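You operate a simulated robot arm through the tools that you are given. There is no shell and no other tool. Be economical: measure what you need, move in short steps, check, and stop when the job is done.

The job below is to be done with a simulated robot arm. You get a single attempt, and the scene is never put back.

JOB
Scrub the blue drip tray clean and lay it in the sink.
Fine: dip the grey brush in the rinse tub first; the brush ends on the draining board.

The check looks at the end state, three seconds after you hand in, the way a careful person would. Anything else that was tipped, shoved, dropped, spilled or broken makes it a failure.

ROBOT AND FRAMES
A 7-joint arm with a two-finger parallel gripper, fixed in place. Base frame: the origin is at the foot of the arm, x ahead of it, y to its left, z up; the work surface is at about z = 86. Units: cm, rad, N and s.
With the tool pointing down near the work surface it reaches from about 30 to 70 cm from the base axis. Its first joint turns from -1.152 to 1.152 rad. Payload 1.57 kg.
The tool frame sits at the grasp point between the pads (the TCP): z along the fingers, y along the line on which they close. The tips reach 3 cm beyond it. The gripper opens to 11 cm. The fingers are 2.4 cm wide and 1.2 cm thick; the gripper's body (4.8 by 11.2 cm) begins 7.8 cm behind the TCP.
Orientation is told as [roll, pitch, yaw] about the base's x, y, z axes, in that order, counted from this pose: with the fingers straight down and closing along the base's y, the tool's x points along the base's -x, its y along +y and its z along -z.

CONTROLS
- The arm moves only by the tool nudge_tool. Its argument "motion" is a list of rows, each an object of numbers (a shift or turn left out is 0, a gripper value left out holds the last): "x", "y", "z": the shift along the base's x, y, z in cm; "ax", "ay", "az": the turn, a rotation vector about the base's x, y, z in rad; "claw": the finger opening in cm, from 0 to 11. In form: [{"x": .., "y": .., "z": .., "ax": .., "ay": .., "az": .., "claw": ..}, ...]. A call has 1 to 12 rows; each row is the pose to reach, as a shift and turn from the pose commanded when the call began. A row lasts 0.2 s, in which the tool goes at most 5 cm and 0.15 rad; a call with a longer step from one row to the next is refused whole, and so is a gripper value outside its range. A pose out of reach is approached as far as the arm can. The call stops where the force on the tool passes 40 N (or 10 N more than at its start, if that is more) or the arm is blocked; 0.2 s more then pass. Each finger travels about 10.8 cm/s and halts on what it meets, pressing with about 36 N; the grip force reading is that of the motor and also rises with nothing between the fingers. The clock runs only during rows and for 0.2 s after the last one: add rows that repeat a pose to give the fingers time. It gives the time, the measured TCP pose, the force on the tool (base axes), the opening and the grip force at its end, in the units of the frame above (readings bear some noise), with the torque about the TCP (base axes, N m) and any sound that the robot's microphone picked up.
- Cameras (640 x 400 px; columns grow to the right, rows downward): "scene" is fixed at [17.47, -40.81, 139.07]; the picture's right is [0.62, -0.78, 0.00], its down [-0.54, -0.43, -0.72] and it looks along [0.56, 0.45, -0.69] (base axes); focal length 214 px, centre (320, 200). "wrist" rides on the gripper at [7, 1.6, -14.1] in the tool frame; the picture's right is [-0.23, 0.97, 0.00], its down [-0.86, -0.20, -0.48] and it looks along [-0.47, -0.11, 0.88] (tool axes); focal length 222 px, centre (320, 200).
- grab_frame(camera): a new picture of that camera. It takes no simulated time.
- pixel_to_xyz(camera, pixels): there is no depth. For up to 12 entries [column, row, z] of the newest picture of that camera ("zoom" is the newest enlarged one), the place [x, y] in the base frame at which the ray of that pixel passes the height z, good to about 0.2 cm. It takes no simulated time.
- zoom(camera, box): a new picture of the part [left, top, right, bottom] of that camera's present view, enlarged. It takes no simulated time.
- sign_off(): hands the job in; it is judged then, once.

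Keep the steps short. Do not move on a guess: measure, check each grasp and each placing, and mend mistakes. In all there are 80 turns and 34 pictures (those below and enlarged ones count). Leave the gripper open and the arm clear of the work at the hand-in unless told otherwise, and finish with a single line.

The tools are called after ">>>" by a JSON object that holds its "name" and its "arguments". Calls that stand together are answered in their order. nudge_tool: Moves the arm, as the interface text tells. Its arguments: {"type":"object","properties":{"motion":{"type":"array"}},"required":["motion"]} The other tools are called the same way: grab_frame (camera) takes a picture; pixel_to_xyz (camera, pixels) gives the place at which the rays of pixels pass given heights; zoom (camera, box) takes an enlarged picture of a part of a camera's view; sign_off () hands the job in.

At the start:

```text
time_s: 0.0
position: [45.93, -2.58, 125.67]
tcp_rot: [0.001, 0.0, -0.001]
force: [-1.2, 0.6, 0.1]
ft_torque: [0.0, 0.03, -0.01]
gripper_width: 10.99
grasp_force: 0.1
```

scene: 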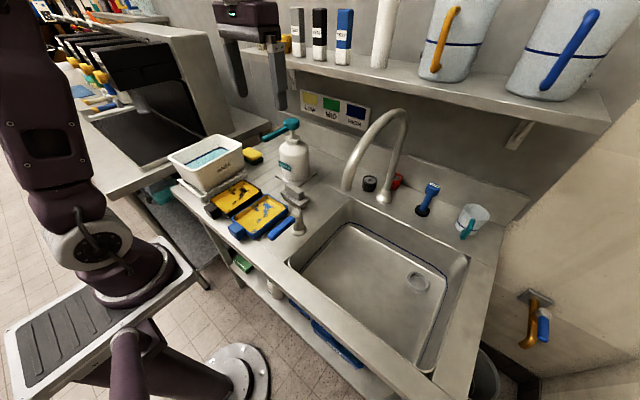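
wrist: 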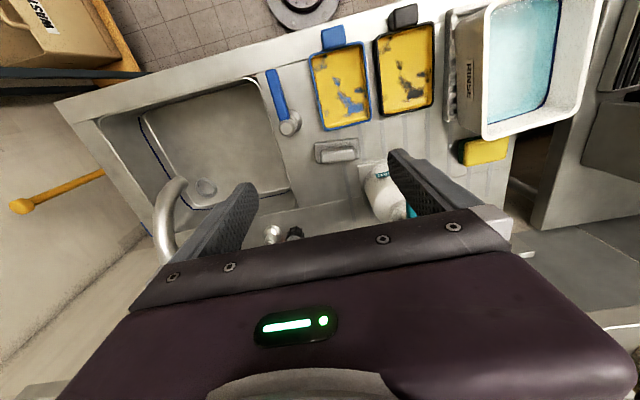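

I see two yellow trays with dark stains (one blue-rimmed, one black-rimmed), a rinse tub, a grey block brush and a blue-handled brush. I'll zoom in on the area to identify them.

>>> {"name": "zoom", "arguments": {"camera": "scene", "box": [160, 110, 340, 250]}}

>>> {"name": "zoom", "arguments": {"camera": "wrist", "box": [250, 0, 600, 220]}}

```text
2.86 times, centred on (250, 180) of scene
```

zoom: 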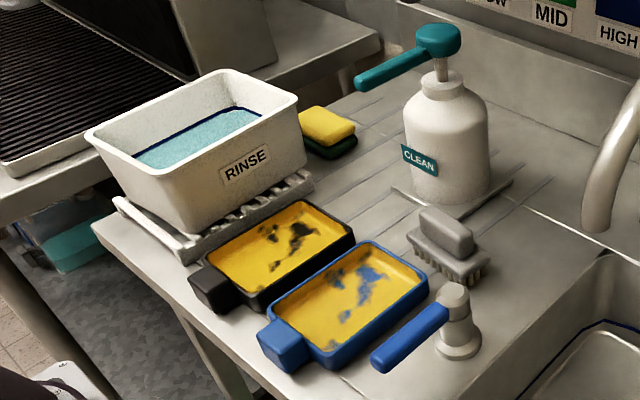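

```text
1.82 times, centred on (425, 110) of wrist
```

zoom: 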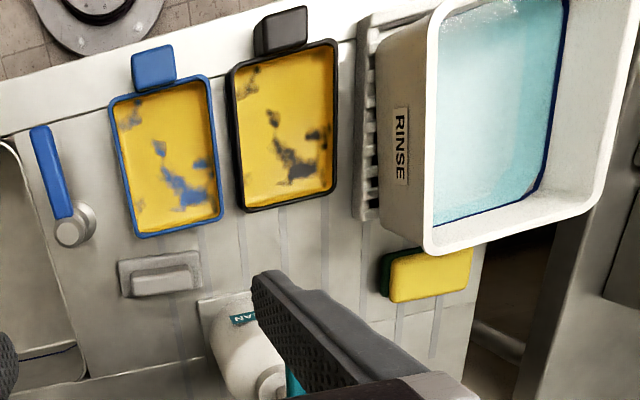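

The yellow film is the dirt, with blue showing through it, and the grey brush sits bristles down with its grip on top. I'll measure the brush, tray and tub from both cameras.

>>> {"name": "pixel_to_xyz", "arguments": {"camera": "zoom", "pixels": [[118, 262, 87], [203, 250, 87], [207, 292, 88], [122, 298, 88], [132, 272, 91], [188, 266, 91], [108, 97, 89], [207, 75, 89], [222, 218, 89], [135, 238, 89], [132, 50, 89], [177, 80, 89]]}}

>>> {"name": "pixel_to_xyz", "arguments": {"camera": "scene", "pixels": [[278, 178, 91], [293, 181.5, 91], [275, 188, 88], [289, 200, 88], [264.5, 177.5, 89], [280.5, 189, 89], [253, 213.5, 89], [235, 203, 89], [222, 130, 98], [244, 138, 98], [210, 174, 98], [184, 149, 98]]}}

```text
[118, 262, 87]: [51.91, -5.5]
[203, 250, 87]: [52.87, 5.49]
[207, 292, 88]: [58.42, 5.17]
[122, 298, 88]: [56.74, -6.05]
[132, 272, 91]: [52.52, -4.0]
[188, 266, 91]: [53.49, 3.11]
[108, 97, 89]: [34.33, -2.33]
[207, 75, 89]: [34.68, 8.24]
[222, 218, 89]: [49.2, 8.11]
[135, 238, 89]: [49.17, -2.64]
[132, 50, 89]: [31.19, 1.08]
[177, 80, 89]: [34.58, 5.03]
```

```text
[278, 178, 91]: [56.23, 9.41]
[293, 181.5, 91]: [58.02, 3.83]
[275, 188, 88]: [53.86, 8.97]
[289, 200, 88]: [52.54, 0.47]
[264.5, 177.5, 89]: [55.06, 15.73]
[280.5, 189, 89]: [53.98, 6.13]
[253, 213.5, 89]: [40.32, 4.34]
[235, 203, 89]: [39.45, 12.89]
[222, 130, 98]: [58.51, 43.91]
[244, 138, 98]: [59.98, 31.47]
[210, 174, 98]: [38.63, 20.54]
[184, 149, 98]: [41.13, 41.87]
```

I misread some scene pixels when converting from the zoom, so I'm re-measuring from corrected ones.

>>> {"name": "pixel_to_xyz", "arguments": {"camera": "scene", "pixels": [[268.2, 194, 89], [288.5, 209.8, 89], [253.5, 235.3, 89], [233.2, 218.5, 89], [285, 184.2, 91], [303.6, 194, 91], [296.2, 197.5, 91], [280.8, 195.8, 86], [297.3, 209.8, 86], [308.5, 204.5, 86]]}}

>>> {"name": "pixel_to_xyz", "arguments": {"camera": "scene", "pixels": [[167.8, 156.5, 98], [216.8, 134.5, 98], [242.3, 145.7, 98], [201, 169, 98], [185, 164, 96], [220, 149, 96], [238, 155, 96], [203, 192, 88], [292, 181.8, 91]]}}

>>> {"name": "zoom", "arguments": {"camera": "scene", "box": [230, 165, 326, 225]}}

```text
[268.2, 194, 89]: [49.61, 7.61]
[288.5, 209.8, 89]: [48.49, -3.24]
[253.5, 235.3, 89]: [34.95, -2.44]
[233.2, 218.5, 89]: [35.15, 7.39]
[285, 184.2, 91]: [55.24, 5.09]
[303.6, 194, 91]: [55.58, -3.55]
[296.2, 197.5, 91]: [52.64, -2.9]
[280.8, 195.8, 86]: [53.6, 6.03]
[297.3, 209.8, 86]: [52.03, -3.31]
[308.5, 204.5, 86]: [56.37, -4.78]
```

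```text
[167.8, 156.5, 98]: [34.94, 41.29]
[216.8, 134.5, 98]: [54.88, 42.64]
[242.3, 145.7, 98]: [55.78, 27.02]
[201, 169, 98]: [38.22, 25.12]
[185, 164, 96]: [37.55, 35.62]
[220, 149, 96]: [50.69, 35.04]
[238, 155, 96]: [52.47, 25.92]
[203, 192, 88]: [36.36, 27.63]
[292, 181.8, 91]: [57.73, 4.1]
```

```text
6.67 times, centred on (278, 195) of scene
```

zoom: 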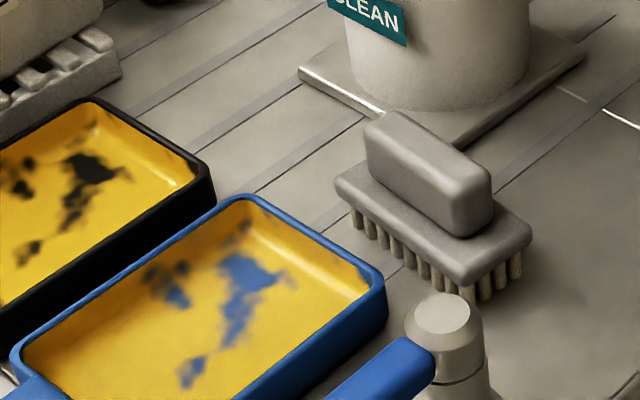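

Tray and brush readings from both cameras agree (tray rim z≈89, x 34.5–49.3, y −2.7–8). Before choosing an approach angle, I'll measure the pump and faucet near the brush.

>>> {"name": "pixel_to_xyz", "arguments": {"camera": "scene", "pixels": [[281, 171, 87], [297, 182, 87], [318, 172, 87], [280, 165, 88], [309, 165, 88], [262, 138, 104], [290, 123, 106], [345, 190, 100], [390, 108, 115], [383, 200, 87], [298, 204, 91], [272, 238, 91]]}}

>>> {"name": "pixel_to_xyz", "arguments": {"camera": "wrist", "pixels": [[358, 165, 87], [361, 185, 90], [377, 215, 96], [410, 212, 106], [165, 260, 100], [290, 125, 90], [272, 70, 91]]}}

```text
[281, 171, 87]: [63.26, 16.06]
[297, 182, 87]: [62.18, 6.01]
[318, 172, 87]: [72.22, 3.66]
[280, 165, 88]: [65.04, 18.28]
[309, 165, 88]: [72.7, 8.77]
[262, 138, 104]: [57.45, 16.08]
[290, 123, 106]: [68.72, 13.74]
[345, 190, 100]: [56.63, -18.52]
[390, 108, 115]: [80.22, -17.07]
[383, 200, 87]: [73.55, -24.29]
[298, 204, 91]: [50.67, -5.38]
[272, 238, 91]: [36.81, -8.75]
```

```text
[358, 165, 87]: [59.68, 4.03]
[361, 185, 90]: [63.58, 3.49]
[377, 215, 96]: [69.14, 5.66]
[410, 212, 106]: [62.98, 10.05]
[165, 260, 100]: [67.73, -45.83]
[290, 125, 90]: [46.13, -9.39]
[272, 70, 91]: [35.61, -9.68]
```

The pump sits at x>60, y>5 and the faucet is at y≈−18. I'll yaw +90° and move above the brush (about 55, 0.5) at z≈112.

>>> {"name": "nudge_tool", "arguments": {"motion": [{"az": 0.14, "x": 1}, {"az": 0.28, "x": 2, "z": -1}, {"az": 0.42, "x": 3, "z": -3}, {"az": 0.56, "x": 4, "z": -5}, {"az": 0.7, "x": 5, "z": -7}, {"az": 0.84, "x": 6, "z": -9}, {"az": 0.98, "x": 7, "y": 1, "z": -11}, {"az": 1.12, "x": 8, "y": 2, "z": -12}, {"az": 1.26, "x": 9, "y": 3, "z": -13.5}, {"az": 1.4, "x": 9, "y": 3, "z": -13.5}, {"az": 1.54, "x": 9, "y": 3, "z": -13.5}, {"az": 1.571, "x": 9, "y": 3, "z": -13.5}]}}

>>> {"name": "grab_frame", "arguments": {"camera": "wrist"}}

```text
time_s: 2.6
position: [55.05, 0.38, 112.2]
tcp_rot: [-0.001, 0.0, 1.572]
force: [0.3, 0.2, -0.7]
ft_torque: [0.03, 0.02, -0.02]
gripper_width: 11.02
grasp_force: 0.1
```

```text
28 pictures are left
```

wrist: 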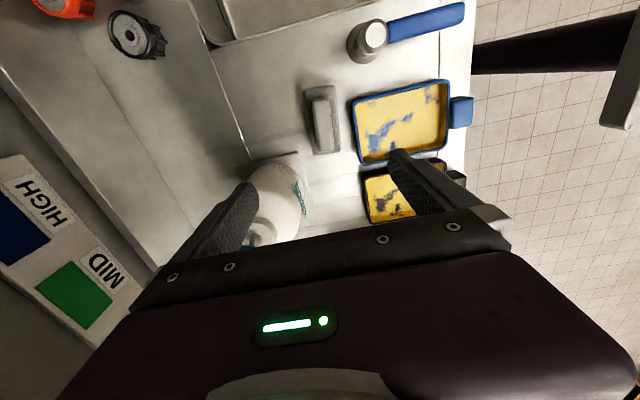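

The brush shows near pixel (322, 120). I'll zoom in to get its grip line precisely.

>>> {"name": "zoom", "arguments": {"camera": "wrist", "box": [232, 65, 424, 185]}}

```text
3.33 times, centred on (328, 125) of wrist
```

zoom: 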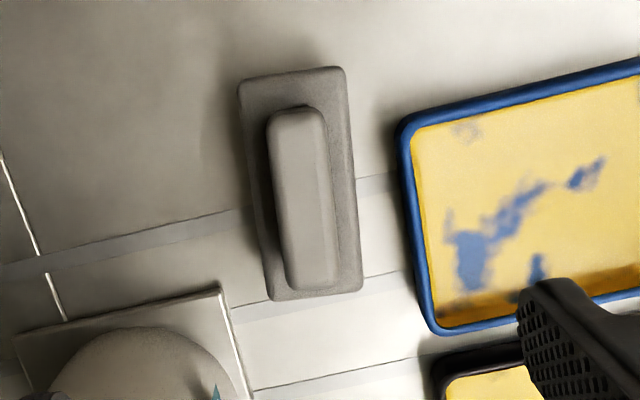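

>>> {"name": "pixel_to_xyz", "arguments": {"camera": "zoom", "pixels": [[239, 82, 89], [345, 68, 89], [363, 288, 89], [270, 299, 89], [268, 120, 91.5], [316, 110, 91.5], [335, 285, 91.5], [287, 289, 91.5], [418, 135, 88.5], [442, 322, 88.5], [400, 122, 89], [436, 333, 89]]}}

```text
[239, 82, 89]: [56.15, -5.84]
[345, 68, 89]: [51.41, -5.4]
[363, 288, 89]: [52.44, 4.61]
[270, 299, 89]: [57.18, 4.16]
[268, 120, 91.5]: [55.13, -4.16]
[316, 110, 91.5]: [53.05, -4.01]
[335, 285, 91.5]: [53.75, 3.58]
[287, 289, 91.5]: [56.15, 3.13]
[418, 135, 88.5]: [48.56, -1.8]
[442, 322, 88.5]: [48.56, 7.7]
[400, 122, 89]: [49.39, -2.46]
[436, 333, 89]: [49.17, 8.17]
```

The brush centre is about (54.4, −0.5), its long axis is turned about −0.1 rad from y, and the grip top is at about z 92.3. I'll align, narrow to 7 cm to stay off the tray, and go down to z≈97.

>>> {"name": "nudge_tool", "arguments": {"motion": [{"x": -0.6, "y": -0.9, "az": -0.1, "claw": 7}, {"x": -0.6, "y": -0.9, "z": -4, "az": -0.1}, {"x": -0.6, "y": -0.9, "z": -8, "az": -0.1}, {"x": -0.6, "y": -0.9, "z": -12, "az": -0.1}, {"x": -0.6, "y": -0.9, "z": -15, "az": -0.1}, {"x": -0.6, "y": -0.9, "z": -15, "az": -0.1}]}}

>>> {"name": "grab_frame", "arguments": {"camera": "wrist"}}

>>> {"name": "zoom", "arguments": {"camera": "scene", "box": [224, 120, 384, 220]}}

```text
time_s: 4.0
position: [54.57, -0.64, 97.17]
tcp_rot: [-0.001, 0.0, 1.472]
force: [-0.3, 0.2, 0.0]
ft_torque: [0.02, 0.01, -0.01]
gripper_width: 7.0
grasp_force: 0.0
```

```text
26 pictures are left
```

wrist: 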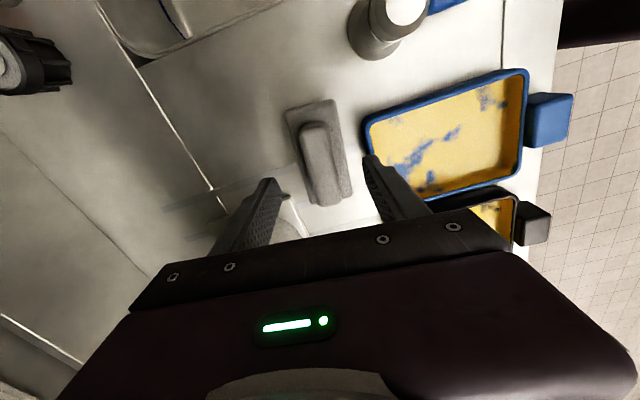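

```text
4.00 times, centred on (304, 170) of scene
```

zoom: 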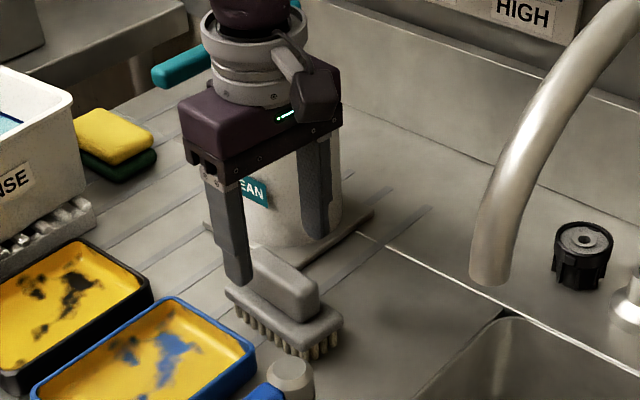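

>>> {"name": "pixel_to_xyz", "arguments": {"camera": "wrist", "pixels": [[298, 128, 92.3], [324, 123, 92.3], [342, 194, 92.3], [314, 203, 92.3], [284, 110, 89.7], [331, 99, 89.7], [353, 195, 89.7]]}}

```text
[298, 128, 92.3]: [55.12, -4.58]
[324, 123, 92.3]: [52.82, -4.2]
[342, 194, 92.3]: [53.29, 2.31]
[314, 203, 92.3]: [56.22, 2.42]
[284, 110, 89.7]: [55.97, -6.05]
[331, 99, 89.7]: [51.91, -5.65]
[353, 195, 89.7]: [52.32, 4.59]
```

The grip centre reads (54.4, −0.9) with a consistent tilt. I'll go down to TCP z≈93.2, so the tips sit just above the plate.

>>> {"name": "nudge_tool", "arguments": {"motion": [{"x": -0.15, "y": -0.3, "z": -2}, {"x": -0.15, "y": -0.3, "z": -3}, {"x": -0.15, "y": -0.3, "z": -3.9}, {"x": -0.15, "y": -0.3, "z": -3.9}]}}

>>> {"name": "zoom", "arguments": {"camera": "scene", "box": [256, 150, 352, 210]}}

```text
time_s: 5.0
position: [54.13, -0.76, 93.14]
tcp_rot: [0.0, -0.001, 1.472]
force: [0.6, 0.9, -0.7]
ft_torque: [0.0, 0.01, -0.04]
gripper_width: 7.02
grasp_force: 0.1
```

```text
6.67 times, centred on (304, 180) of scene
```

zoom: 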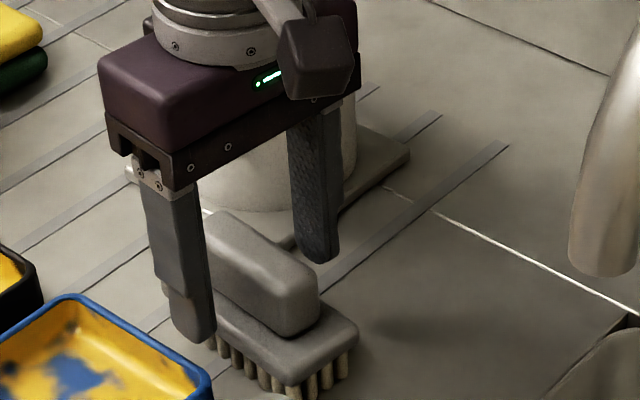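

The fingers straddle the grip. I'll close now and check.

>>> {"name": "nudge_tool", "arguments": {"motion": [{"claw": 2}, {"claw": 1}, {"claw": 0.5}, {"claw": 0.5}, {"claw": 0.5}]}}

```text
time_s: 6.2
position: [54.28, -0.63, 93.24]
tcp_rot: [-0.001, 0.0, 1.471]
force: [0.0, -1.3, 0.4]
ft_torque: [0.03, 0.01, 0.01]
gripper_width: 2.55
grasp_force: 36.0
```

The fingers closed on the grip: opening 2.55 cm, 36 N. I'll lift 3 cm, then look.

>>> {"name": "nudge_tool", "arguments": {"motion": [{"z": 1}, {"z": 3}, {"z": 6}, {"z": 6}]}}

>>> {"name": "zoom", "arguments": {"camera": "scene", "box": [160, 110, 352, 230]}}

```text
time_s: 7.2
position: [54.06, -0.86, 99.24]
tcp_rot: [0.0, -0.001, 1.471]
force: [-0.6, -0.3, -1.6]
ft_torque: [-0.01, -0.01, -0.03]
gripper_width: 2.53
grasp_force: 35.7
```

```text
3.33 times, centred on (256, 170) of scene
```

zoom: 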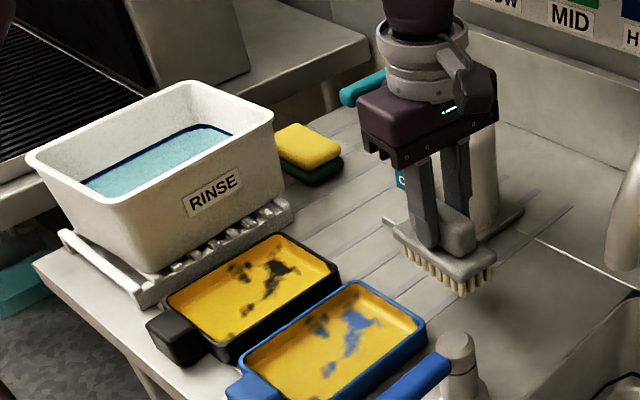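

The brush is held level. I'll raise it, back off in x, turn to yaw 0 and go toward the tub at a safe height.

>>> {"name": "nudge_tool", "arguments": {"motion": [{"z": 4}, {"x": -1, "z": 8, "az": -0.14}, {"x": -3, "z": 12, "az": -0.28}, {"x": -6, "z": 15, "az": -0.42}, {"x": -8, "y": 2, "z": 15, "az": -0.56}, {"x": -9, "y": 5, "z": 15, "az": -0.7}, {"x": -9, "y": 8, "z": 15, "az": -0.84}, {"x": -9, "y": 11, "z": 15, "az": -0.98}, {"x": -9, "y": 14, "z": 15, "az": -1.12}, {"x": -9, "y": 17, "z": 15, "az": -1.26}, {"x": -9, "y": 20, "z": 15, "az": -1.4}, {"x": -9, "y": 20, "z": 15, "az": -1.472}]}}

>>> {"name": "grab_frame", "arguments": {"camera": "wrist"}}

>>> {"name": "grab_frame", "arguments": {"camera": "scene"}}

```text
time_s: 9.8
position: [45.32, 19.19, 114.23]
tcp_rot: [0.0, 0.0, -0.004]
force: [-0.3, -0.6, -1.4]
ft_torque: [0.01, -0.01, 0.02]
gripper_width: 2.55
grasp_force: 35.8
```

```text
22 pictures are left
```

wrist: 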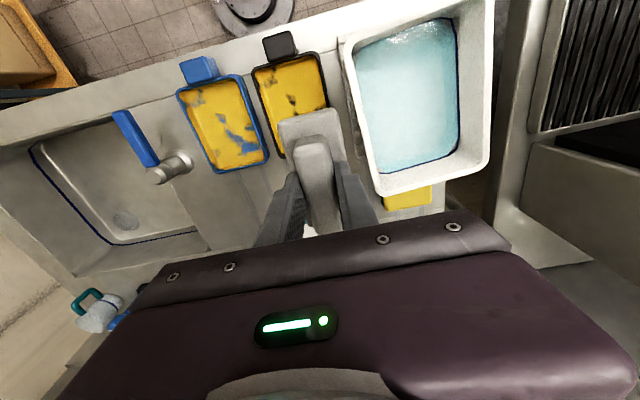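

```text
21 pictures are left
```

scene: 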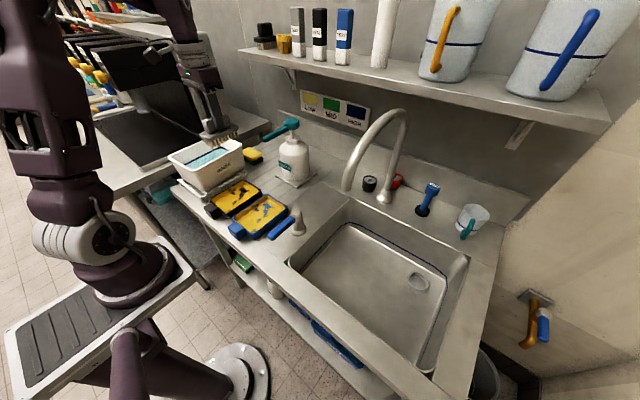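

>>> {"name": "pixel_to_xyz", "arguments": {"camera": "wrist", "pixels": [[340, 38, 99], [490, 165, 99], [380, 197, 99], [350, 45, 99], [383, 188, 99], [478, 160, 99], [357, 58, 95], [452, 20, 95], [459, 146, 95], [388, 174, 95]]}}

>>> {"name": "pixel_to_xyz", "arguments": {"camera": "scene", "pixels": [[167.8, 156.5, 99], [242.3, 147, 99], [201, 171, 99], [185, 164, 95], [203, 171, 95], [230, 155, 95]]}}

>>> {"name": "zoom", "arguments": {"camera": "scene", "box": [160, 110, 256, 210]}}

```text
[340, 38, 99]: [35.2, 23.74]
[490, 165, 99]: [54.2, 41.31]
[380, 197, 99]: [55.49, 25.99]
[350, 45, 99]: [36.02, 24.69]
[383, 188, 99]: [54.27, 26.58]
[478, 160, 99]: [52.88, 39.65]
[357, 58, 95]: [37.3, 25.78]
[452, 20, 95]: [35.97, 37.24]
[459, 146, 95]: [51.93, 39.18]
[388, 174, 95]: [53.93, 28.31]
```

```text
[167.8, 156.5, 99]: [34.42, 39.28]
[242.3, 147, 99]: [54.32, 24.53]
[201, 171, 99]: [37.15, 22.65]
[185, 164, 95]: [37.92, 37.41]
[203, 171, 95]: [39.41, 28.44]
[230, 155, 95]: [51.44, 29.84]
```

```text
4.00 times, centred on (208, 160) of scene
```

zoom: 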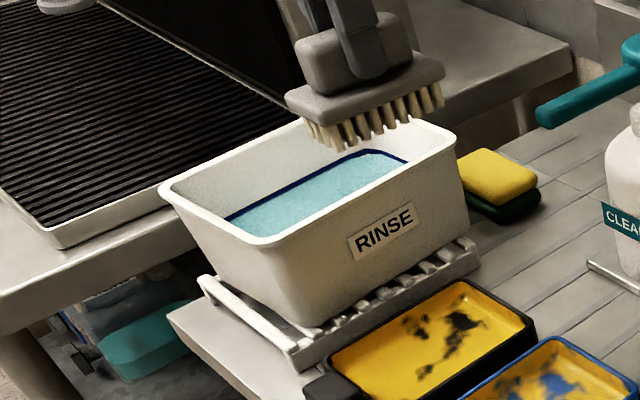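

The tub centre is about (45, 32.5), rim z≈98.5, water about z 94.5. I'll move over its centre and lower the brush part way.

>>> {"name": "nudge_tool", "arguments": {"motion": [{"y": 4}, {"y": 8}, {"y": 11}, {"y": 13}, {"y": 13, "z": -3}, {"y": 13, "z": -6}, {"y": 13, "z": -6}]}}

>>> {"name": "zoom", "arguments": {"camera": "scene", "box": [152, 100, 264, 200]}}

>>> {"name": "grab_frame", "arguments": {"camera": "wrist"}}

```text
time_s: 11.4
position: [44.94, 32.01, 108.5]
tcp_rot: [0.001, 0.0, -0.001]
force: [0.5, -0.6, -1.4]
ft_torque: [0.04, -0.01, -0.02]
gripper_width: 2.56
grasp_force: 36.7
```

```text
4.00 times, centred on (208, 150) of scene
```

zoom: 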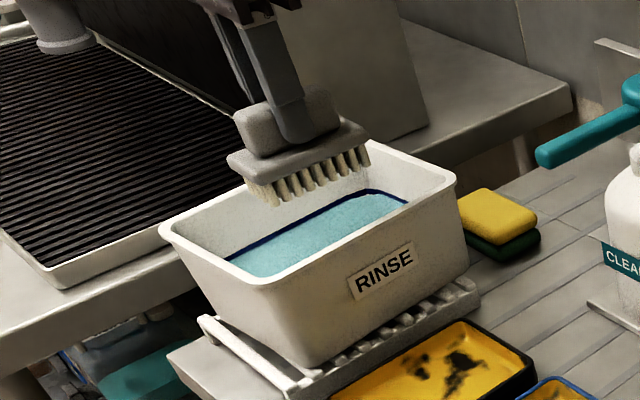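

```text
18 pictures are left
```

wrist: 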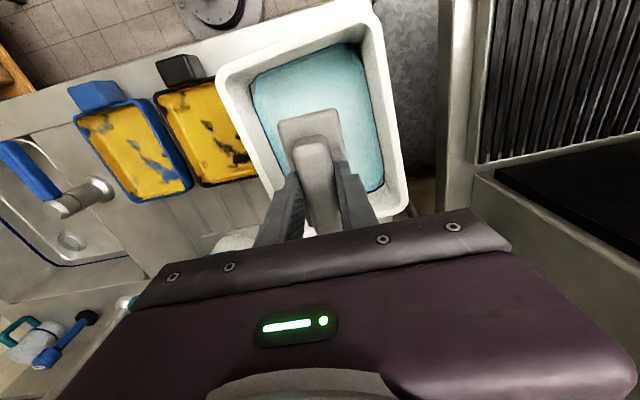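

The brush is over the middle of the tub. I'll lower it slowly to TCP z≈98.8, hold, then raise it.

>>> {"name": "nudge_tool", "arguments": {"motion": [{"z": -3}, {"z": -5}, {"z": -7}, {"z": -8.5}, {"z": -9.7}, {"z": -9.7}, {"z": -9.7}, {"z": -9.7}]}}

>>> {"name": "zoom", "arguments": {"camera": "scene", "box": [152, 100, 264, 200]}}

```text
time_s: 13.2
position: [45.2, 32.09, 98.49]
tcp_rot: [-0.001, -0.001, -0.001]
force: [-0.5, -0.9, -1.9]
ft_torque: [-0.03, 0.01, -0.01]
gripper_width: 2.54
grasp_force: 36.1
```

```text
4.00 times, centred on (208, 150) of scene
```

zoom: 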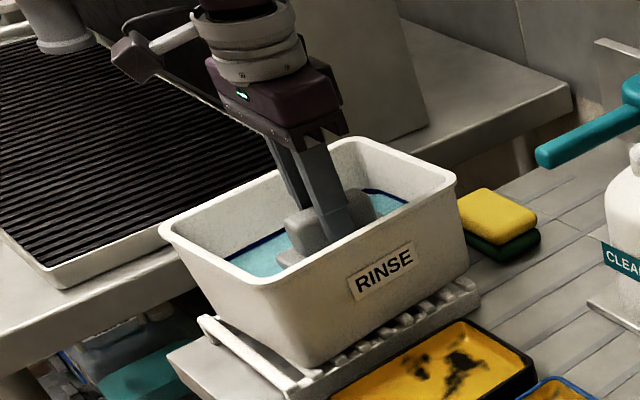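

The bristles are under water. I'll raise slowly, let it drip over the tub, then carry it to above the blue tray (42, 2.8).

>>> {"name": "nudge_tool", "arguments": {"motion": [{"z": 2}, {"z": 4}, {"z": 7}, {"z": 9}, {"z": 9}, {"z": 9}, {"z": 9}, {"z": 9}, {"z": 9}, {"z": 12}, {"z": 14}, {"z": 14}]}}

>>> {"name": "nudge_tool", "arguments": {"motion": [{"y": -4}, {"x": -0.5, "y": -8.5}, {"x": -1, "y": -13}, {"x": -2, "y": -17.5}, {"x": -2.5, "y": -22}, {"x": -3, "y": -26}, {"x": -3, "y": -29.4}, {"x": -3, "y": -29.4, "z": -4}, {"x": -3, "y": -29.4, "z": -8}, {"x": -3, "y": -29.4, "z": -11}, {"x": -3, "y": -29.4, "z": -11}]}}

>>> {"name": "grab_frame", "arguments": {"camera": "wrist"}}

>>> {"name": "zoom", "arguments": {"camera": "scene", "box": [200, 150, 312, 250]}}

```text
time_s: 15.8
position: [45.19, 32.37, 112.35]
tcp_rot: [-0.001, 0.0, -0.001]
force: [0.9, 0.5, -0.5]
ft_torque: [-0.01, 0.04, 0.0]
gripper_width: 2.53
grasp_force: 36.1
```

```text
time_s: 18.2
position: [42.24, 2.71, 101.35]
tcp_rot: [0.001, 0.0, -0.001]
force: [0.9, 1.0, -2.0]
ft_torque: [0.01, -0.01, 0.01]
gripper_width: 2.55
grasp_force: 35.9
```

```text
16 pictures are left
```

wrist: 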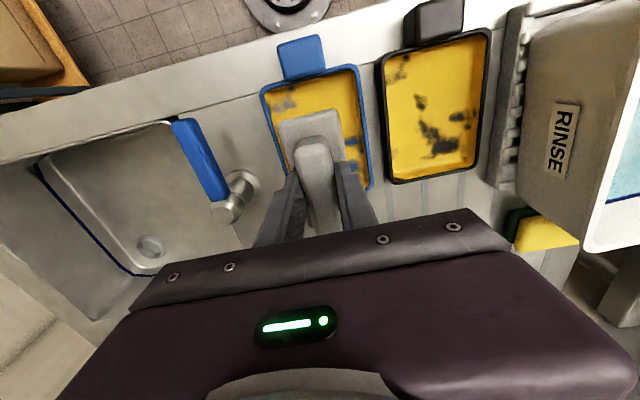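

```text
4.00 times, centred on (256, 200) of scene
```

zoom: 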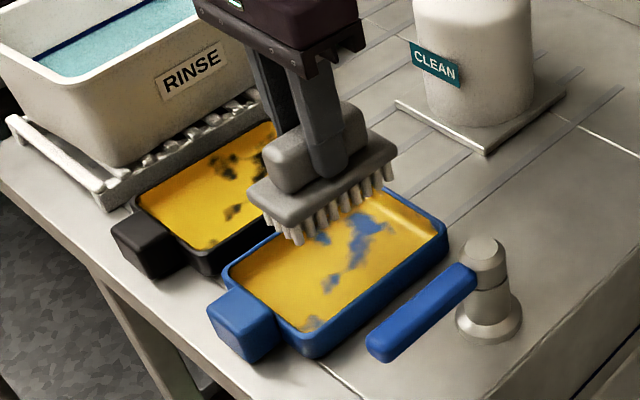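

The brush is centred over the tray and aligned with it. I'll go down until light contact with the floor.

>>> {"name": "nudge_tool", "arguments": {"motion": [{"z": -3}, {"z": -5}, {"z": -6}, {"z": -6.3}, {"z": -6.6}, {"z": -6.9}, {"z": -6.9}]}}

>>> {"name": "zoom", "arguments": {"camera": "scene", "box": [200, 150, 312, 250]}}

```text
time_s: 19.8
position: [42.27, 2.82, 94.59]
tcp_rot: [0.001, 0.0, -0.003]
force: [0.4, 0.7, -1.7]
ft_torque: [0.01, 0.0, 0.01]
gripper_width: 2.51
grasp_force: 35.9
```

```text
4.00 times, centred on (256, 200) of scene
```

zoom: 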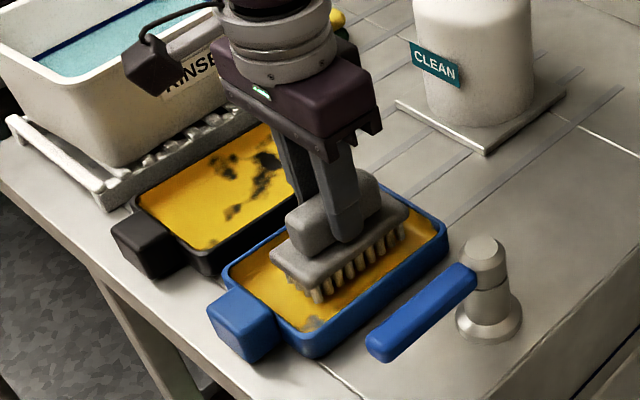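

No contact yet (force unchanged). I'll go lower in small steps and watch the force.

>>> {"name": "nudge_tool", "arguments": {"motion": [{"z": -0.2}, {"z": -0.4}, {"z": -0.5}, {"z": -0.6}, {"z": -0.6}]}}

```text
time_s: 21.0
position: [42.2, 2.92, 93.93]
tcp_rot: [-0.001, -0.001, -0.001]
force: [-0.5, 0.3, 1.6]
ft_torque: [0.02, -0.12, 0.03]
gripper_width: 2.55
grasp_force: 36.3
```

Contact: fz went from about −1.7 to +1.6 N at z≈93.9. I'll press slightly more and try a short scrub stroke.

>>> {"name": "nudge_tool", "arguments": {"motion": [{"z": -0.15}, {"z": -0.15, "y": -0.8}, {"z": -0.15, "y": -1.6}, {"z": -0.15, "y": -0.8}, {"z": -0.15, "y": 0}, {"z": -0.15, "y": 0.8}, {"z": -0.15, "y": 1.6}, {"z": -0.15, "y": 0.8}, {"z": -0.15, "y": 0}]}}

>>> {"name": "zoom", "arguments": {"camera": "scene", "box": [200, 150, 312, 250]}}

```text
time_s: 23.0
position: [42.18, 2.79, 94.0]
tcp_rot: [0.001, 0.001, 0.0]
force: [-0.2, 0.1, -1.7]
ft_torque: [0.01, -0.01, -0.02]
gripper_width: 2.52
grasp_force: 35.9
```

```text
4.00 times, centred on (256, 200) of scene
```

zoom: 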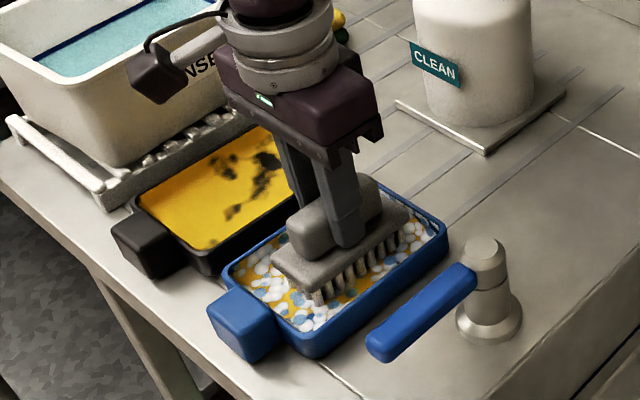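

Suds appear, so the scrubbing works, and the tray has stayed put. Contact got light, so I'll press 0.2 cm more and scrub near both ends.

>>> {"name": "nudge_tool", "arguments": {"motion": [{"z": -0.2}, {"x": 1, "z": -0.2}, {"x": 1, "y": -0.9, "z": -0.2}, {"x": 1, "y": -1.8, "z": -0.2}, {"x": 1, "y": -0.9, "z": -0.2}, {"x": 1, "y": 0, "z": -0.2}, {"x": 1, "y": 0.9, "z": -0.2}, {"x": 1, "y": 1.9, "z": -0.2}, {"x": 0, "y": 1.9, "z": -0.2}, {"x": -1, "y": 1.9, "z": -0.2}, {"x": -1.5, "y": 1.9, "z": -0.2}]}}

>>> {"name": "nudge_tool", "arguments": {"motion": [{"y": -0.9}, {"y": -1.8}, {"y": -2.7}, {"y": -3.7}, {"x": 1, "y": -3.7}, {"x": 2, "y": -3.7}, {"x": 2.5, "y": -3.7}, {"x": 2.5, "y": -2.5}, {"x": 2.5, "y": -1}, {"x": 2.5, "y": 0}, {"x": 1.3, "y": 0}, {"x": 0, "y": 0}]}}

>>> {"name": "nudge_tool", "arguments": {"motion": [{"x": 0.7, "y": -1}, {"x": 1.5, "y": -1.9}, {"z": 2, "x": 1.5, "y": -1.9}, {"z": 5, "x": 1.5, "y": -1.9}, {"z": 9, "x": 1.5, "y": -1.9}, {"z": 13, "x": 3, "y": -1.9}, {"z": 13, "x": 7, "y": -1.9}, {"z": 13, "x": 11, "y": -1.9}, {"z": 13, "x": 13.5, "y": -2.5}, {"z": 13, "x": 13.5, "y": -2.5}]}}

>>> {"name": "zoom", "arguments": {"camera": "scene", "box": [200, 150, 312, 250]}}

```text
time_s: 25.4
position: [40.85, 4.7, 93.82]
tcp_rot: [0.001, 0.001, 0.0]
force: [-0.4, -0.2, -0.8]
ft_torque: [-0.02, 0.0, -0.01]
gripper_width: 2.54
grasp_force: 36.0
```

```text
time_s: 26.4
position: [40.98, 1.18, 93.76]
tcp_rot: [0.004, -0.004, 0.003]
force: [-3.5, 2.1, 15.7]
ft_torque: [-0.1, -0.07, -0.02]
gripper_width: 2.5
grasp_force: 35.9
stopped in row 5: the force on the tool passed its limit at 43 N (the readings are from after the stop); the commanded pose is now the measured one
```

```text
time_s: 28.6
position: [54.44, -1.56, 106.6]
tcp_rot: [0.002, -0.005, 0.0]
force: [-0.1, 0.4, -1.1]
ft_torque: [0.01, -0.01, -0.03]
gripper_width: 2.55
grasp_force: 35.8
```

```text
4.00 times, centred on (256, 200) of scene
```

zoom: 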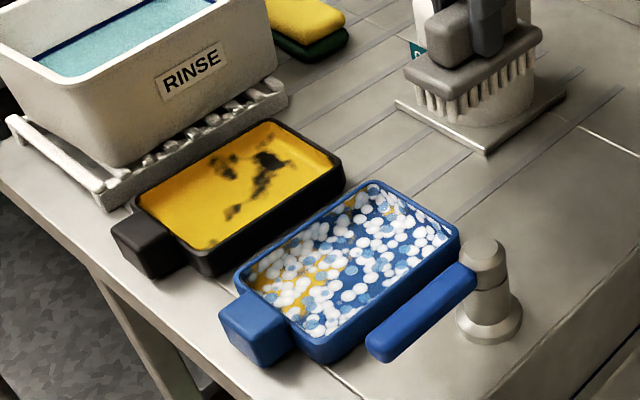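

The second stroke stopped at a force limit, and the tray has shifted slightly toward −y. I shouldn't have chained calls, so it's single steps from here. Some yellow remains along the left side. I'll look from above with the wrist camera.

>>> {"name": "grab_frame", "arguments": {"camera": "wrist"}}

```text
11 pictures are left
```

wrist: 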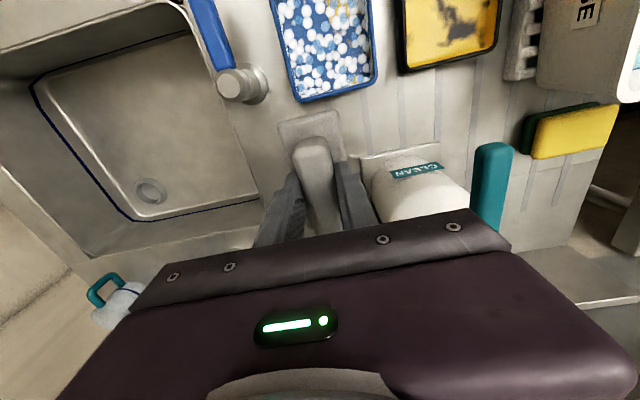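

>>> {"name": "pixel_to_xyz", "arguments": {"camera": "wrist", "pixels": [[297, 101, 89], [376, 85, 89], [372, 0, 89], [285, 30, 89], [272, 0, 89]]}}

>>> {"name": "pixel_to_xyz", "arguments": {"camera": "scene", "pixels": [[269, 195.5, 89], [291, 209, 89], [254.8, 235.5, 89], [235.3, 218.8, 89], [238, 217, 87.5], [252, 219, 87.5], [269, 201, 87.5], [275, 202, 87.5], [290, 216, 91.5], [271, 235, 91.5]]}}

```text
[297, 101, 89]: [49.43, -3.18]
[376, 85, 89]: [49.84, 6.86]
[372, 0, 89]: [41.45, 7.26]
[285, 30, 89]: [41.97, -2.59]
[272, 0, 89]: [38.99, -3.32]
```

```text
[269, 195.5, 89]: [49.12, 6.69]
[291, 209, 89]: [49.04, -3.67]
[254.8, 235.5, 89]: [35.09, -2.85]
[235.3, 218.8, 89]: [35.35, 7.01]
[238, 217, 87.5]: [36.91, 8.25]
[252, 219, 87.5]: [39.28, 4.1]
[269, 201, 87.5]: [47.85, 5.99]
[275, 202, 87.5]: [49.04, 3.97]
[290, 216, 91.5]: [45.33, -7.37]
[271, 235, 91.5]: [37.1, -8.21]
```

The tray is now at x 35–49.4, y −3.3–6.9. I'll go back over its centre (42, 1.8) and descend gently to just above contact.

>>> {"name": "nudge_tool", "arguments": {"motion": [{"x": -4, "y": 1}, {"x": -8, "y": 2}, {"x": -12.3, "y": 3.1}, {"x": -12.5, "y": 3.2}, {"x": -12.5, "y": 3.2, "z": -4}, {"x": -12.5, "y": 3.2, "z": -8}, {"x": -12.5, "y": 3.2, "z": -11}, {"x": -12.5, "y": 3.2, "z": -12.4}, {"x": -12.5, "y": 3.2, "z": -12.8}, {"x": -12.5, "y": 3.2, "z": -12.8}]}}

```text
time_s: 30.9
position: [41.98, 1.86, 93.74]
tcp_rot: [0.004, -0.003, 0.002]
force: [0.2, 0.4, -1.3]
ft_torque: [0.03, -0.02, 0.02]
gripper_width: 2.54
grasp_force: 35.6
```

>>> {"name": "nudge_tool", "arguments": {"motion": [{"z": -0.15}, {"z": -0.3}, {"z": -0.3}]}}

```text
time_s: 31.6
position: [41.97, 1.87, 93.8]
tcp_rot: [0.002, -0.005, 0.002]
force: [-0.5, 0.6, 24.3]
ft_torque: [-0.09, 0.4, -0.04]
gripper_width: 2.53
grasp_force: 36.1
```

Contact is too firm (about 25 N), so I'll ease up 0.15 cm and do small strokes toward the near left area (−x, +y).

>>> {"name": "nudge_tool", "arguments": {"motion": [{"z": 0.15}, {"z": 0.15, "y": 0.6}, {"z": 0.15, "y": 1.2}, {"z": 0.15, "x": -0.6, "y": 1.2}, {"z": 0.15, "x": -1.2, "y": 1.2}, {"z": 0.15, "x": -1.2, "y": 0.6}, {"z": 0.15, "x": -1.2, "y": 0}, {"z": 0.15, "x": -1.2, "y": 0.6}, {"z": 0.15, "x": -1.2, "y": 1.4}]}}

```text
time_s: 33.6
position: [40.73, 3.17, 93.75]
tcp_rot: [0.003, -0.002, 0.001]
force: [-0.3, -0.5, -1.5]
ft_torque: [-0.02, 0.0, -0.02]
gripper_width: 2.51
grasp_force: 35.4
```

Contact is light again, so I'll lower 0.12 cm and repeat gentle strokes there.

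>>> {"name": "nudge_tool", "arguments": {"motion": [{"z": -0.12}, {"z": -0.12, "y": -0.7}, {"z": -0.12, "y": -1.4}, {"z": -0.12, "y": -2.4}, {"z": -0.12, "y": -1.6}, {"z": -0.12, "y": -0.8}, {"z": -0.12, "y": 0}, {"z": -0.12, "y": 0.4}]}}

```text
time_s: 34.3
position: [40.78, 2.89, 93.7]
tcp_rot: [0.003, -0.007, 0.002]
force: [-2.4, 2.7, 16.4]
ft_torque: [-0.13, 0.45, -0.06]
gripper_width: 2.5
grasp_force: 36.0
stopped in row 3: the force on the tool passed its limit at 44 N (the readings are from after the stop); the commanded pose is now the measured one
```

The stiff contact stopped it, with the −x end pressing. I'll raise 0.1 cm and stroke in y.

>>> {"name": "nudge_tool", "arguments": {"motion": [{"z": 0.12}, {"z": 0.12, "y": -0.5}, {"z": 0.12, "y": -1}, {"z": 0.12, "y": -1.6}, {"z": 0.12, "y": -1}, {"z": 0.12, "y": -0.3}, {"z": 0.12, "y": 0.4}, {"z": 0.12, "y": 0.4, "x": 0.6}, {"z": 0.12, "y": 0.4, "x": 1.2}, {"z": 0.12, "y": 0.4, "x": 2}]}}

```text
time_s: 36.5
position: [42.82, 3.26, 93.83]
tcp_rot: [0.004, -0.005, 0.001]
force: [0.1, -0.3, -1.0]
ft_torque: [-0.01, -0.02, 0.02]
gripper_width: 2.51
grasp_force: 36.0
```

I'll lift straight up and move aside to look at the tray.

>>> {"name": "nudge_tool", "arguments": {"motion": [{"z": 2}, {"z": 6}, {"z": 10}, {"x": 4, "z": 13}, {"x": 8, "y": -2, "z": 13}, {"x": 11.7, "y": -4.5, "z": 13}, {"x": 11.7, "y": -4.5, "z": 13}]}}

>>> {"name": "zoom", "arguments": {"camera": "scene", "box": [200, 150, 312, 250]}}

```text
time_s: 38.1
position: [54.52, -1.41, 106.79]
tcp_rot: [0.003, -0.005, 0.001]
force: [0.1, -0.1, -1.6]
ft_torque: [0.0, -0.01, -0.01]
gripper_width: 2.53
grasp_force: 36.4
```

```text
4.00 times, centred on (256, 200) of scene
```

zoom: 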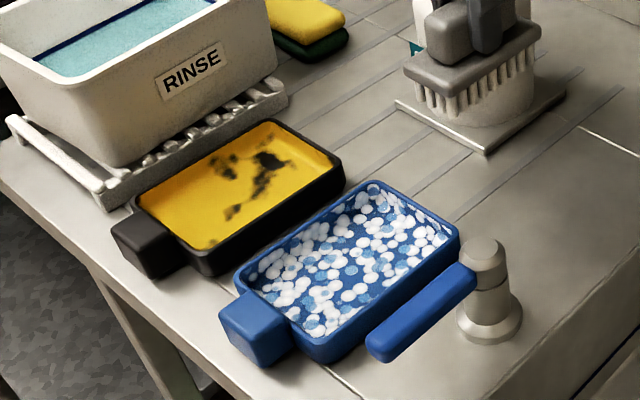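

The tray now looks free of yellow from this side. I'll raise and turn to yaw +90° (for placing the brush), which also gives the wrist camera a view of the tray's other walls.

>>> {"name": "nudge_tool", "arguments": {"motion": [{"z": 2, "az": 0.14}, {"z": 4, "az": 0.28}, {"z": 5.5, "az": 0.42}, {"z": 5.5, "az": 0.56}, {"z": 5.5, "az": 0.7}, {"z": 5.5, "az": 0.84}, {"z": 5.5, "az": 0.98}, {"z": 5.5, "az": 1.12}, {"z": 5.5, "az": 1.26}, {"z": 5.5, "az": 1.4}, {"z": 5.5, "az": 1.54}, {"z": 5.5, "az": 1.571}]}}

>>> {"name": "zoom", "arguments": {"camera": "wrist", "box": [240, 30, 560, 230]}}

```text
time_s: 40.7
position: [54.48, -1.26, 112.3]
tcp_rot: [0.003, -0.007, 1.572]
force: [0.3, -0.2, -1.9]
ft_torque: [-0.01, -0.01, 0.0]
gripper_width: 2.52
grasp_force: 35.8
```

```text
2.00 times, centred on (400, 130) of wrist
```

zoom: 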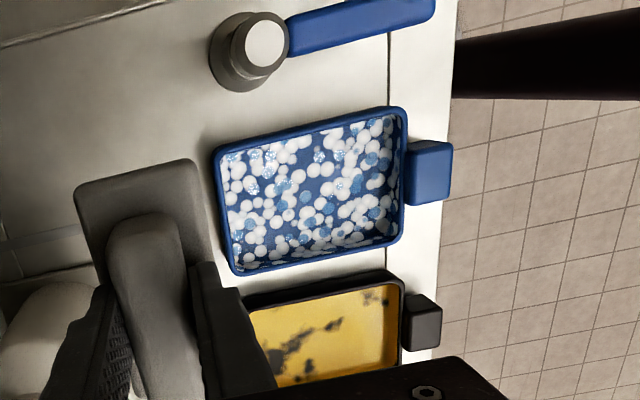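

No yellow is left anywhere in the tray. Next I'll move the brush over the grooved draining board at (54.3, 4.0), between trays and pump, and lower to just above the board.

>>> {"name": "nudge_tool", "arguments": {"motion": [{"y": 3, "x": -0.2}, {"y": 5.2, "x": -0.2}, {"y": 5.2, "x": -0.2, "z": -4}, {"y": 5.2, "x": -0.2, "z": -8}, {"y": 5.2, "x": -0.2, "z": -12}, {"y": 5.2, "x": -0.2, "z": -15}, {"y": 5.2, "x": -0.2, "z": -17}, {"y": 5.2, "x": -0.2, "z": -18}, {"y": 5.2, "x": -0.2, "z": -18}]}}

>>> {"name": "zoom", "arguments": {"camera": "scene", "box": [240, 150, 336, 220]}}

```text
time_s: 42.7
position: [54.35, 4.0, 94.23]
tcp_rot: [0.003, -0.007, 1.572]
force: [0.9, -0.6, -1.3]
ft_torque: [0.01, -0.02, 0.03]
gripper_width: 2.55
grasp_force: 36.2
heard: click
```

```text
5.71 times, centred on (288, 185) of scene
```

zoom: 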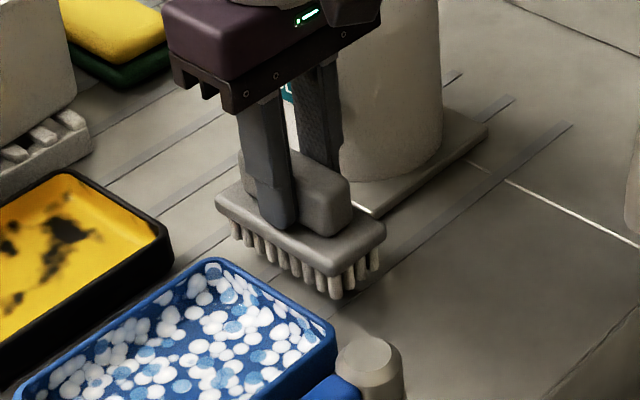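

I heard a click on the way down though force reads nil, so I'm checking the whole scene for anything touched.

>>> {"name": "grab_frame", "arguments": {"camera": "scene"}}

```text
7 pictures are left
```

scene: 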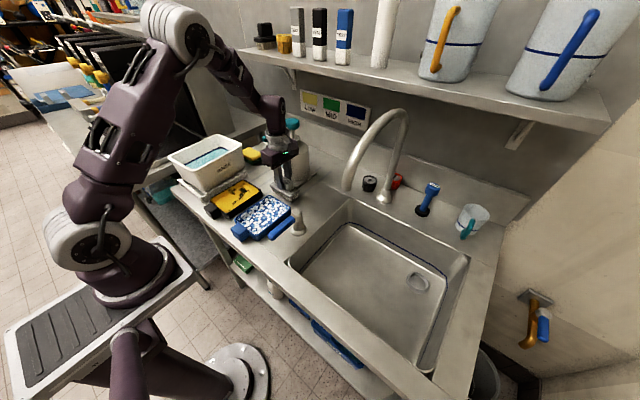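

Everything looks in place, pump included. I'll lower the brush gently until it touches.

>>> {"name": "nudge_tool", "arguments": {"motion": [{"z": -0.3}, {"z": -0.6}, {"z": -0.8}, {"z": -0.95}, {"z": -0.95}]}}

```text
time_s: 43.9
position: [54.26, 3.83, 93.37]
tcp_rot: [0.004, -0.006, 1.573]
force: [-0.1, -0.6, -0.9]
ft_torque: [-0.02, -0.02, 0.02]
gripper_width: 2.55
grasp_force: 35.9
```

>>> {"name": "nudge_tool", "arguments": {"motion": [{"z": -0.1}, {"z": -0.2}, {"z": -0.3}, {"z": -0.4}, {"z": -0.4}]}}

```text
time_s: 45.1
position: [54.26, 3.81, 92.96]
tcp_rot: [0.005, -0.007, 1.571]
force: [0.4, -0.2, -0.5]
ft_torque: [-0.01, 0.02, -0.01]
gripper_width: 2.53
grasp_force: 35.9
```

>>> {"name": "nudge_tool", "arguments": {"motion": [{"z": -0.1}, {"z": -0.2}, {"z": -0.2}]}}

```text
time_s: 45.9
position: [54.32, 3.83, 92.89]
tcp_rot: [0.002, -0.005, 1.573]
force: [-9.3, -3.4, 33.5]
ft_torque: [0.02, 0.2, 0.0]
gripper_width: 2.54
grasp_force: 36.4
```

The brush touches firmly. I'll ease up 0.1 cm and open to 5 cm.

>>> {"name": "nudge_tool", "arguments": {"motion": [{"z": 0.12}, {"z": 0.12}, {"z": 0.12, "claw": 3.5}, {"z": 0.12, "claw": 5}, {"z": 0.12, "claw": 5}]}}

```text
time_s: 47.1
position: [54.37, 4.08, 92.84]
tcp_rot: [0.003, -0.008, 1.571]
force: [-1.3, 0.5, 0.1]
ft_torque: [0.01, 0.0, 0.01]
gripper_width: 5.0
grasp_force: 0.0
```

Released. I'll rise straight up, shift back, and turn to yaw 0.

>>> {"name": "nudge_tool", "arguments": {"motion": [{"z": 1.5}, {"z": 5}, {"z": 9.5}, {"z": 14}, {"z": 18}, {"z": 19, "y": -2, "x": -2}, {"z": 19, "y": -4, "x": -4}]}}

>>> {"name": "nudge_tool", "arguments": {"motion": [{"az": -0.14}, {"az": -0.28}, {"az": -0.42}, {"az": -0.56, "x": -2}, {"az": -0.7, "x": -4}, {"az": -0.84, "x": -6}, {"az": -0.98, "x": -8}, {"az": -1.12, "x": -8}, {"az": -1.26, "x": -8}, {"az": -1.4, "x": -8}, {"az": -1.54, "x": -8}, {"az": -1.571, "x": -8}]}}

>>> {"name": "grab_frame", "arguments": {"camera": "wrist"}}

```text
time_s: 48.7
position: [50.21, 0.09, 112.08]
tcp_rot: [0.005, -0.007, 1.575]
force: [0.7, 0.1, 0.5]
ft_torque: [-0.02, -0.01, 0.03]
gripper_width: 5.01
grasp_force: 0.0
```

```text
time_s: 51.3
position: [42.34, 0.08, 111.94]
tcp_rot: [0.003, -0.007, -0.001]
force: [0.3, 0.7, 0.3]
ft_torque: [0.03, -0.04, 0.02]
gripper_width: 5.03
grasp_force: 0.0
```

```text
6 pictures are left
```

wrist: 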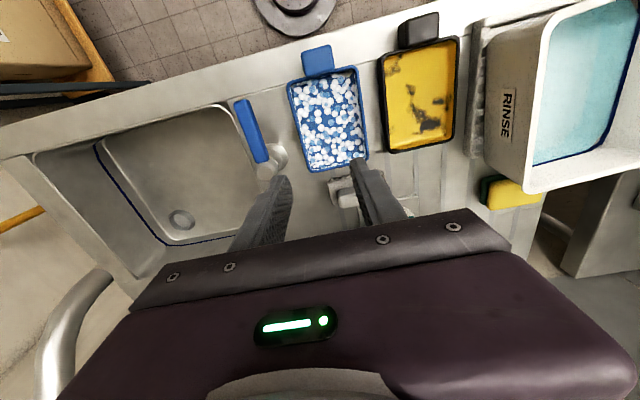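

>>> {"name": "pixel_to_xyz", "arguments": {"camera": "wrist", "pixels": [[302, 53, 89], [331, 46, 89], [335, 70, 89], [308, 77, 89], [288, 86, 89], [356, 69, 89], [367, 160, 89], [310, 171, 89], [240, 101, 92], [268, 162, 92], [235, 104, 86], [182, 220, 72]]}}

>>> {"name": "pixel_to_xyz", "arguments": {"camera": "scene", "pixels": [[345, 197, 86], [468, 257, 86], [288, 262, 86], [430, 373, 86], [418, 282, 72], [418, 282, 68], [418, 282, 76], [303, 268, 72], [355, 221, 72], [449, 275, 72], [412, 356, 72], [347, 190, 100]]}}

>>> {"name": "pixel_to_xyz", "arguments": {"camera": "wrist", "pixels": [[182, 220, 68], [182, 220, 76], [182, 220, 80], [38, 155, 86], [222, 104, 86], [133, 278, 86], [100, 146, 72], [215, 108, 72], [163, 243, 72], [108, 275, 100]]}}

```text
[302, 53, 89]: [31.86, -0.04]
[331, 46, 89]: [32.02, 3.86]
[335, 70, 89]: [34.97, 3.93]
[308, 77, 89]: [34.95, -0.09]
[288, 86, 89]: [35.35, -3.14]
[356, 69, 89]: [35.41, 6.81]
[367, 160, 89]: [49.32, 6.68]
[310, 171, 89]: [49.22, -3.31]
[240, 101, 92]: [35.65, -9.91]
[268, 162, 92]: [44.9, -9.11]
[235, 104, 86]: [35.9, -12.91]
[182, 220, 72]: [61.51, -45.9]
```

```text
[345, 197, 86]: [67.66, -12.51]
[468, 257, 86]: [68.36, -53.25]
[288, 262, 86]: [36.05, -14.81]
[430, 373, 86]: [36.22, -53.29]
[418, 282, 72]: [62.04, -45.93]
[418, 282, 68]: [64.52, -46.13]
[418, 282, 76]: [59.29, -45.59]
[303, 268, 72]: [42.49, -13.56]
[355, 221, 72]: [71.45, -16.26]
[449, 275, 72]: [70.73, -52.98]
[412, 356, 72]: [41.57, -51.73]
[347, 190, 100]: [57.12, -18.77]
```

```text
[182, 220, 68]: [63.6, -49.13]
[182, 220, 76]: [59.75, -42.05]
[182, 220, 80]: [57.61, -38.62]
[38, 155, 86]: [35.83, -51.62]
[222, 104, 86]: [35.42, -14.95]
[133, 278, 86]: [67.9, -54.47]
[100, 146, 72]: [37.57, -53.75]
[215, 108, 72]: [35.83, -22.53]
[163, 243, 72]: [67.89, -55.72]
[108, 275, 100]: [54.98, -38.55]
```

The tray is clean, its −y wall centre is at y≈−2.95, and the sink floor is at z≈72 (the drain agrees from both cameras). The spout tip is near (47.7, −24, 109), so I'll avoid it. I'll pinch the tray's −y wall near its mass centre: move above it, opening 4, down to z≈96.

>>> {"name": "nudge_tool", "arguments": {"motion": [{"x": -0.6, "y": -1.5, "claw": 4}, {"x": -0.6, "y": -3.05, "z": -3}, {"x": -0.6, "y": -3.05, "z": -7}, {"x": -0.6, "y": -3.05, "z": -11}, {"x": -0.6, "y": -3.05, "z": -14}, {"x": -0.6, "y": -3.05, "z": -16}, {"x": -0.6, "y": -3.05, "z": -16}]}}

>>> {"name": "zoom", "arguments": {"camera": "wrist", "box": [160, 0, 480, 200]}}

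```text
time_s: 52.9
position: [41.85, -3.07, 96.08]
tcp_rot: [0.002, -0.005, 0.002]
force: [-0.5, 1.2, -0.4]
ft_torque: [-0.03, 0.02, 0.0]
gripper_width: 3.99
grasp_force: 0.0
```

```text
2.00 times, centred on (320, 100) of wrist
```

zoom: 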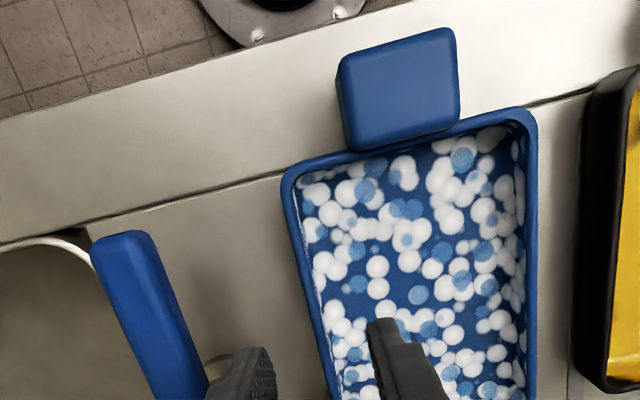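

I'll check the lever's edge distance and wall position for the outer finger.

>>> {"name": "pixel_to_xyz", "arguments": {"camera": "zoom", "pixels": [[205, 385, 92], [155, 240, 92], [205, 385, 90], [285, 190, 89], [330, 385, 89], [345, 385, 89], [340, 65, 89.5], [275, 398, 93], [372, 322, 93]]}}

```text
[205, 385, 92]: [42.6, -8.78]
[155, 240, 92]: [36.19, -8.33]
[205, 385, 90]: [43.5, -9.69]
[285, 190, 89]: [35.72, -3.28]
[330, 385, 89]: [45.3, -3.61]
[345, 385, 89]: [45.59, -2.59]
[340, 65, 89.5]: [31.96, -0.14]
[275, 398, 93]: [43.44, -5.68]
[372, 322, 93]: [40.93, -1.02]
```

The lever edge is at y≈−8.5 and the outer finger reaches only −6.2, so it's clear. Going down to z≈90.5 over the wall.

>>> {"name": "nudge_tool", "arguments": {"motion": [{"z": -2.5}, {"z": -4}, {"z": -5}, {"z": -5.5}, {"z": -5.5}]}}

```text
time_s: 54.1
position: [41.74, -3.11, 90.51]
tcp_rot: [0.003, -0.007, 0.001]
force: [0.6, -0.7, -0.9]
ft_torque: [0.0, 0.0, -0.03]
gripper_width: 4.0
grasp_force: 0.1
```

Free so far. I'll close on the wall.

>>> {"name": "nudge_tool", "arguments": {"motion": [{"claw": 2}, {"claw": 1}, {"claw": 0.3}, {"claw": 0}, {"claw": 0}, {"claw": 0}]}}

```text
time_s: 55.5
position: [41.86, -3.16, 90.54]
tcp_rot: [0.003, -0.008, 0.003]
force: [0.1, 0.2, 0.3]
ft_torque: [-0.02, -0.05, 0.08]
gripper_width: 0.41
grasp_force: 25.3
```

The fingers hold the wall (0.41 cm). I'll lift 3 cm and check.

>>> {"name": "nudge_tool", "arguments": {"motion": [{"z": 0.5}, {"z": 1.5}, {"z": 3}, {"z": 3}]}}

>>> {"name": "zoom", "arguments": {"camera": "scene", "box": [200, 140, 328, 250]}}

```text
time_s: 56.5
position: [41.65, -3.1, 93.3]
tcp_rot: [0.004, -0.007, 0.002]
force: [0.4, 0.5, -1.3]
ft_torque: [-0.05, 0.02, -0.01]
gripper_width: 0.45
grasp_force: 25.4
```

```text
3.64 times, centred on (264, 195) of scene
```

zoom: 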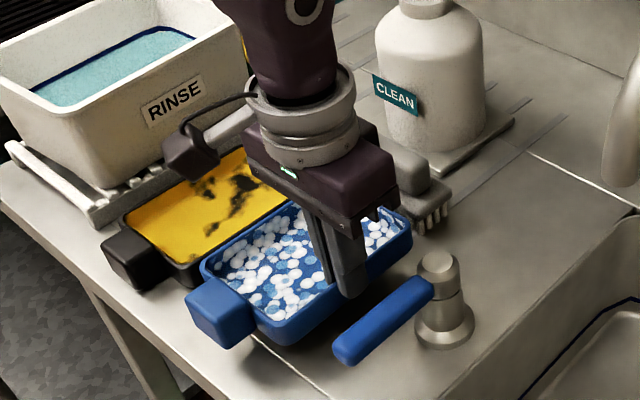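

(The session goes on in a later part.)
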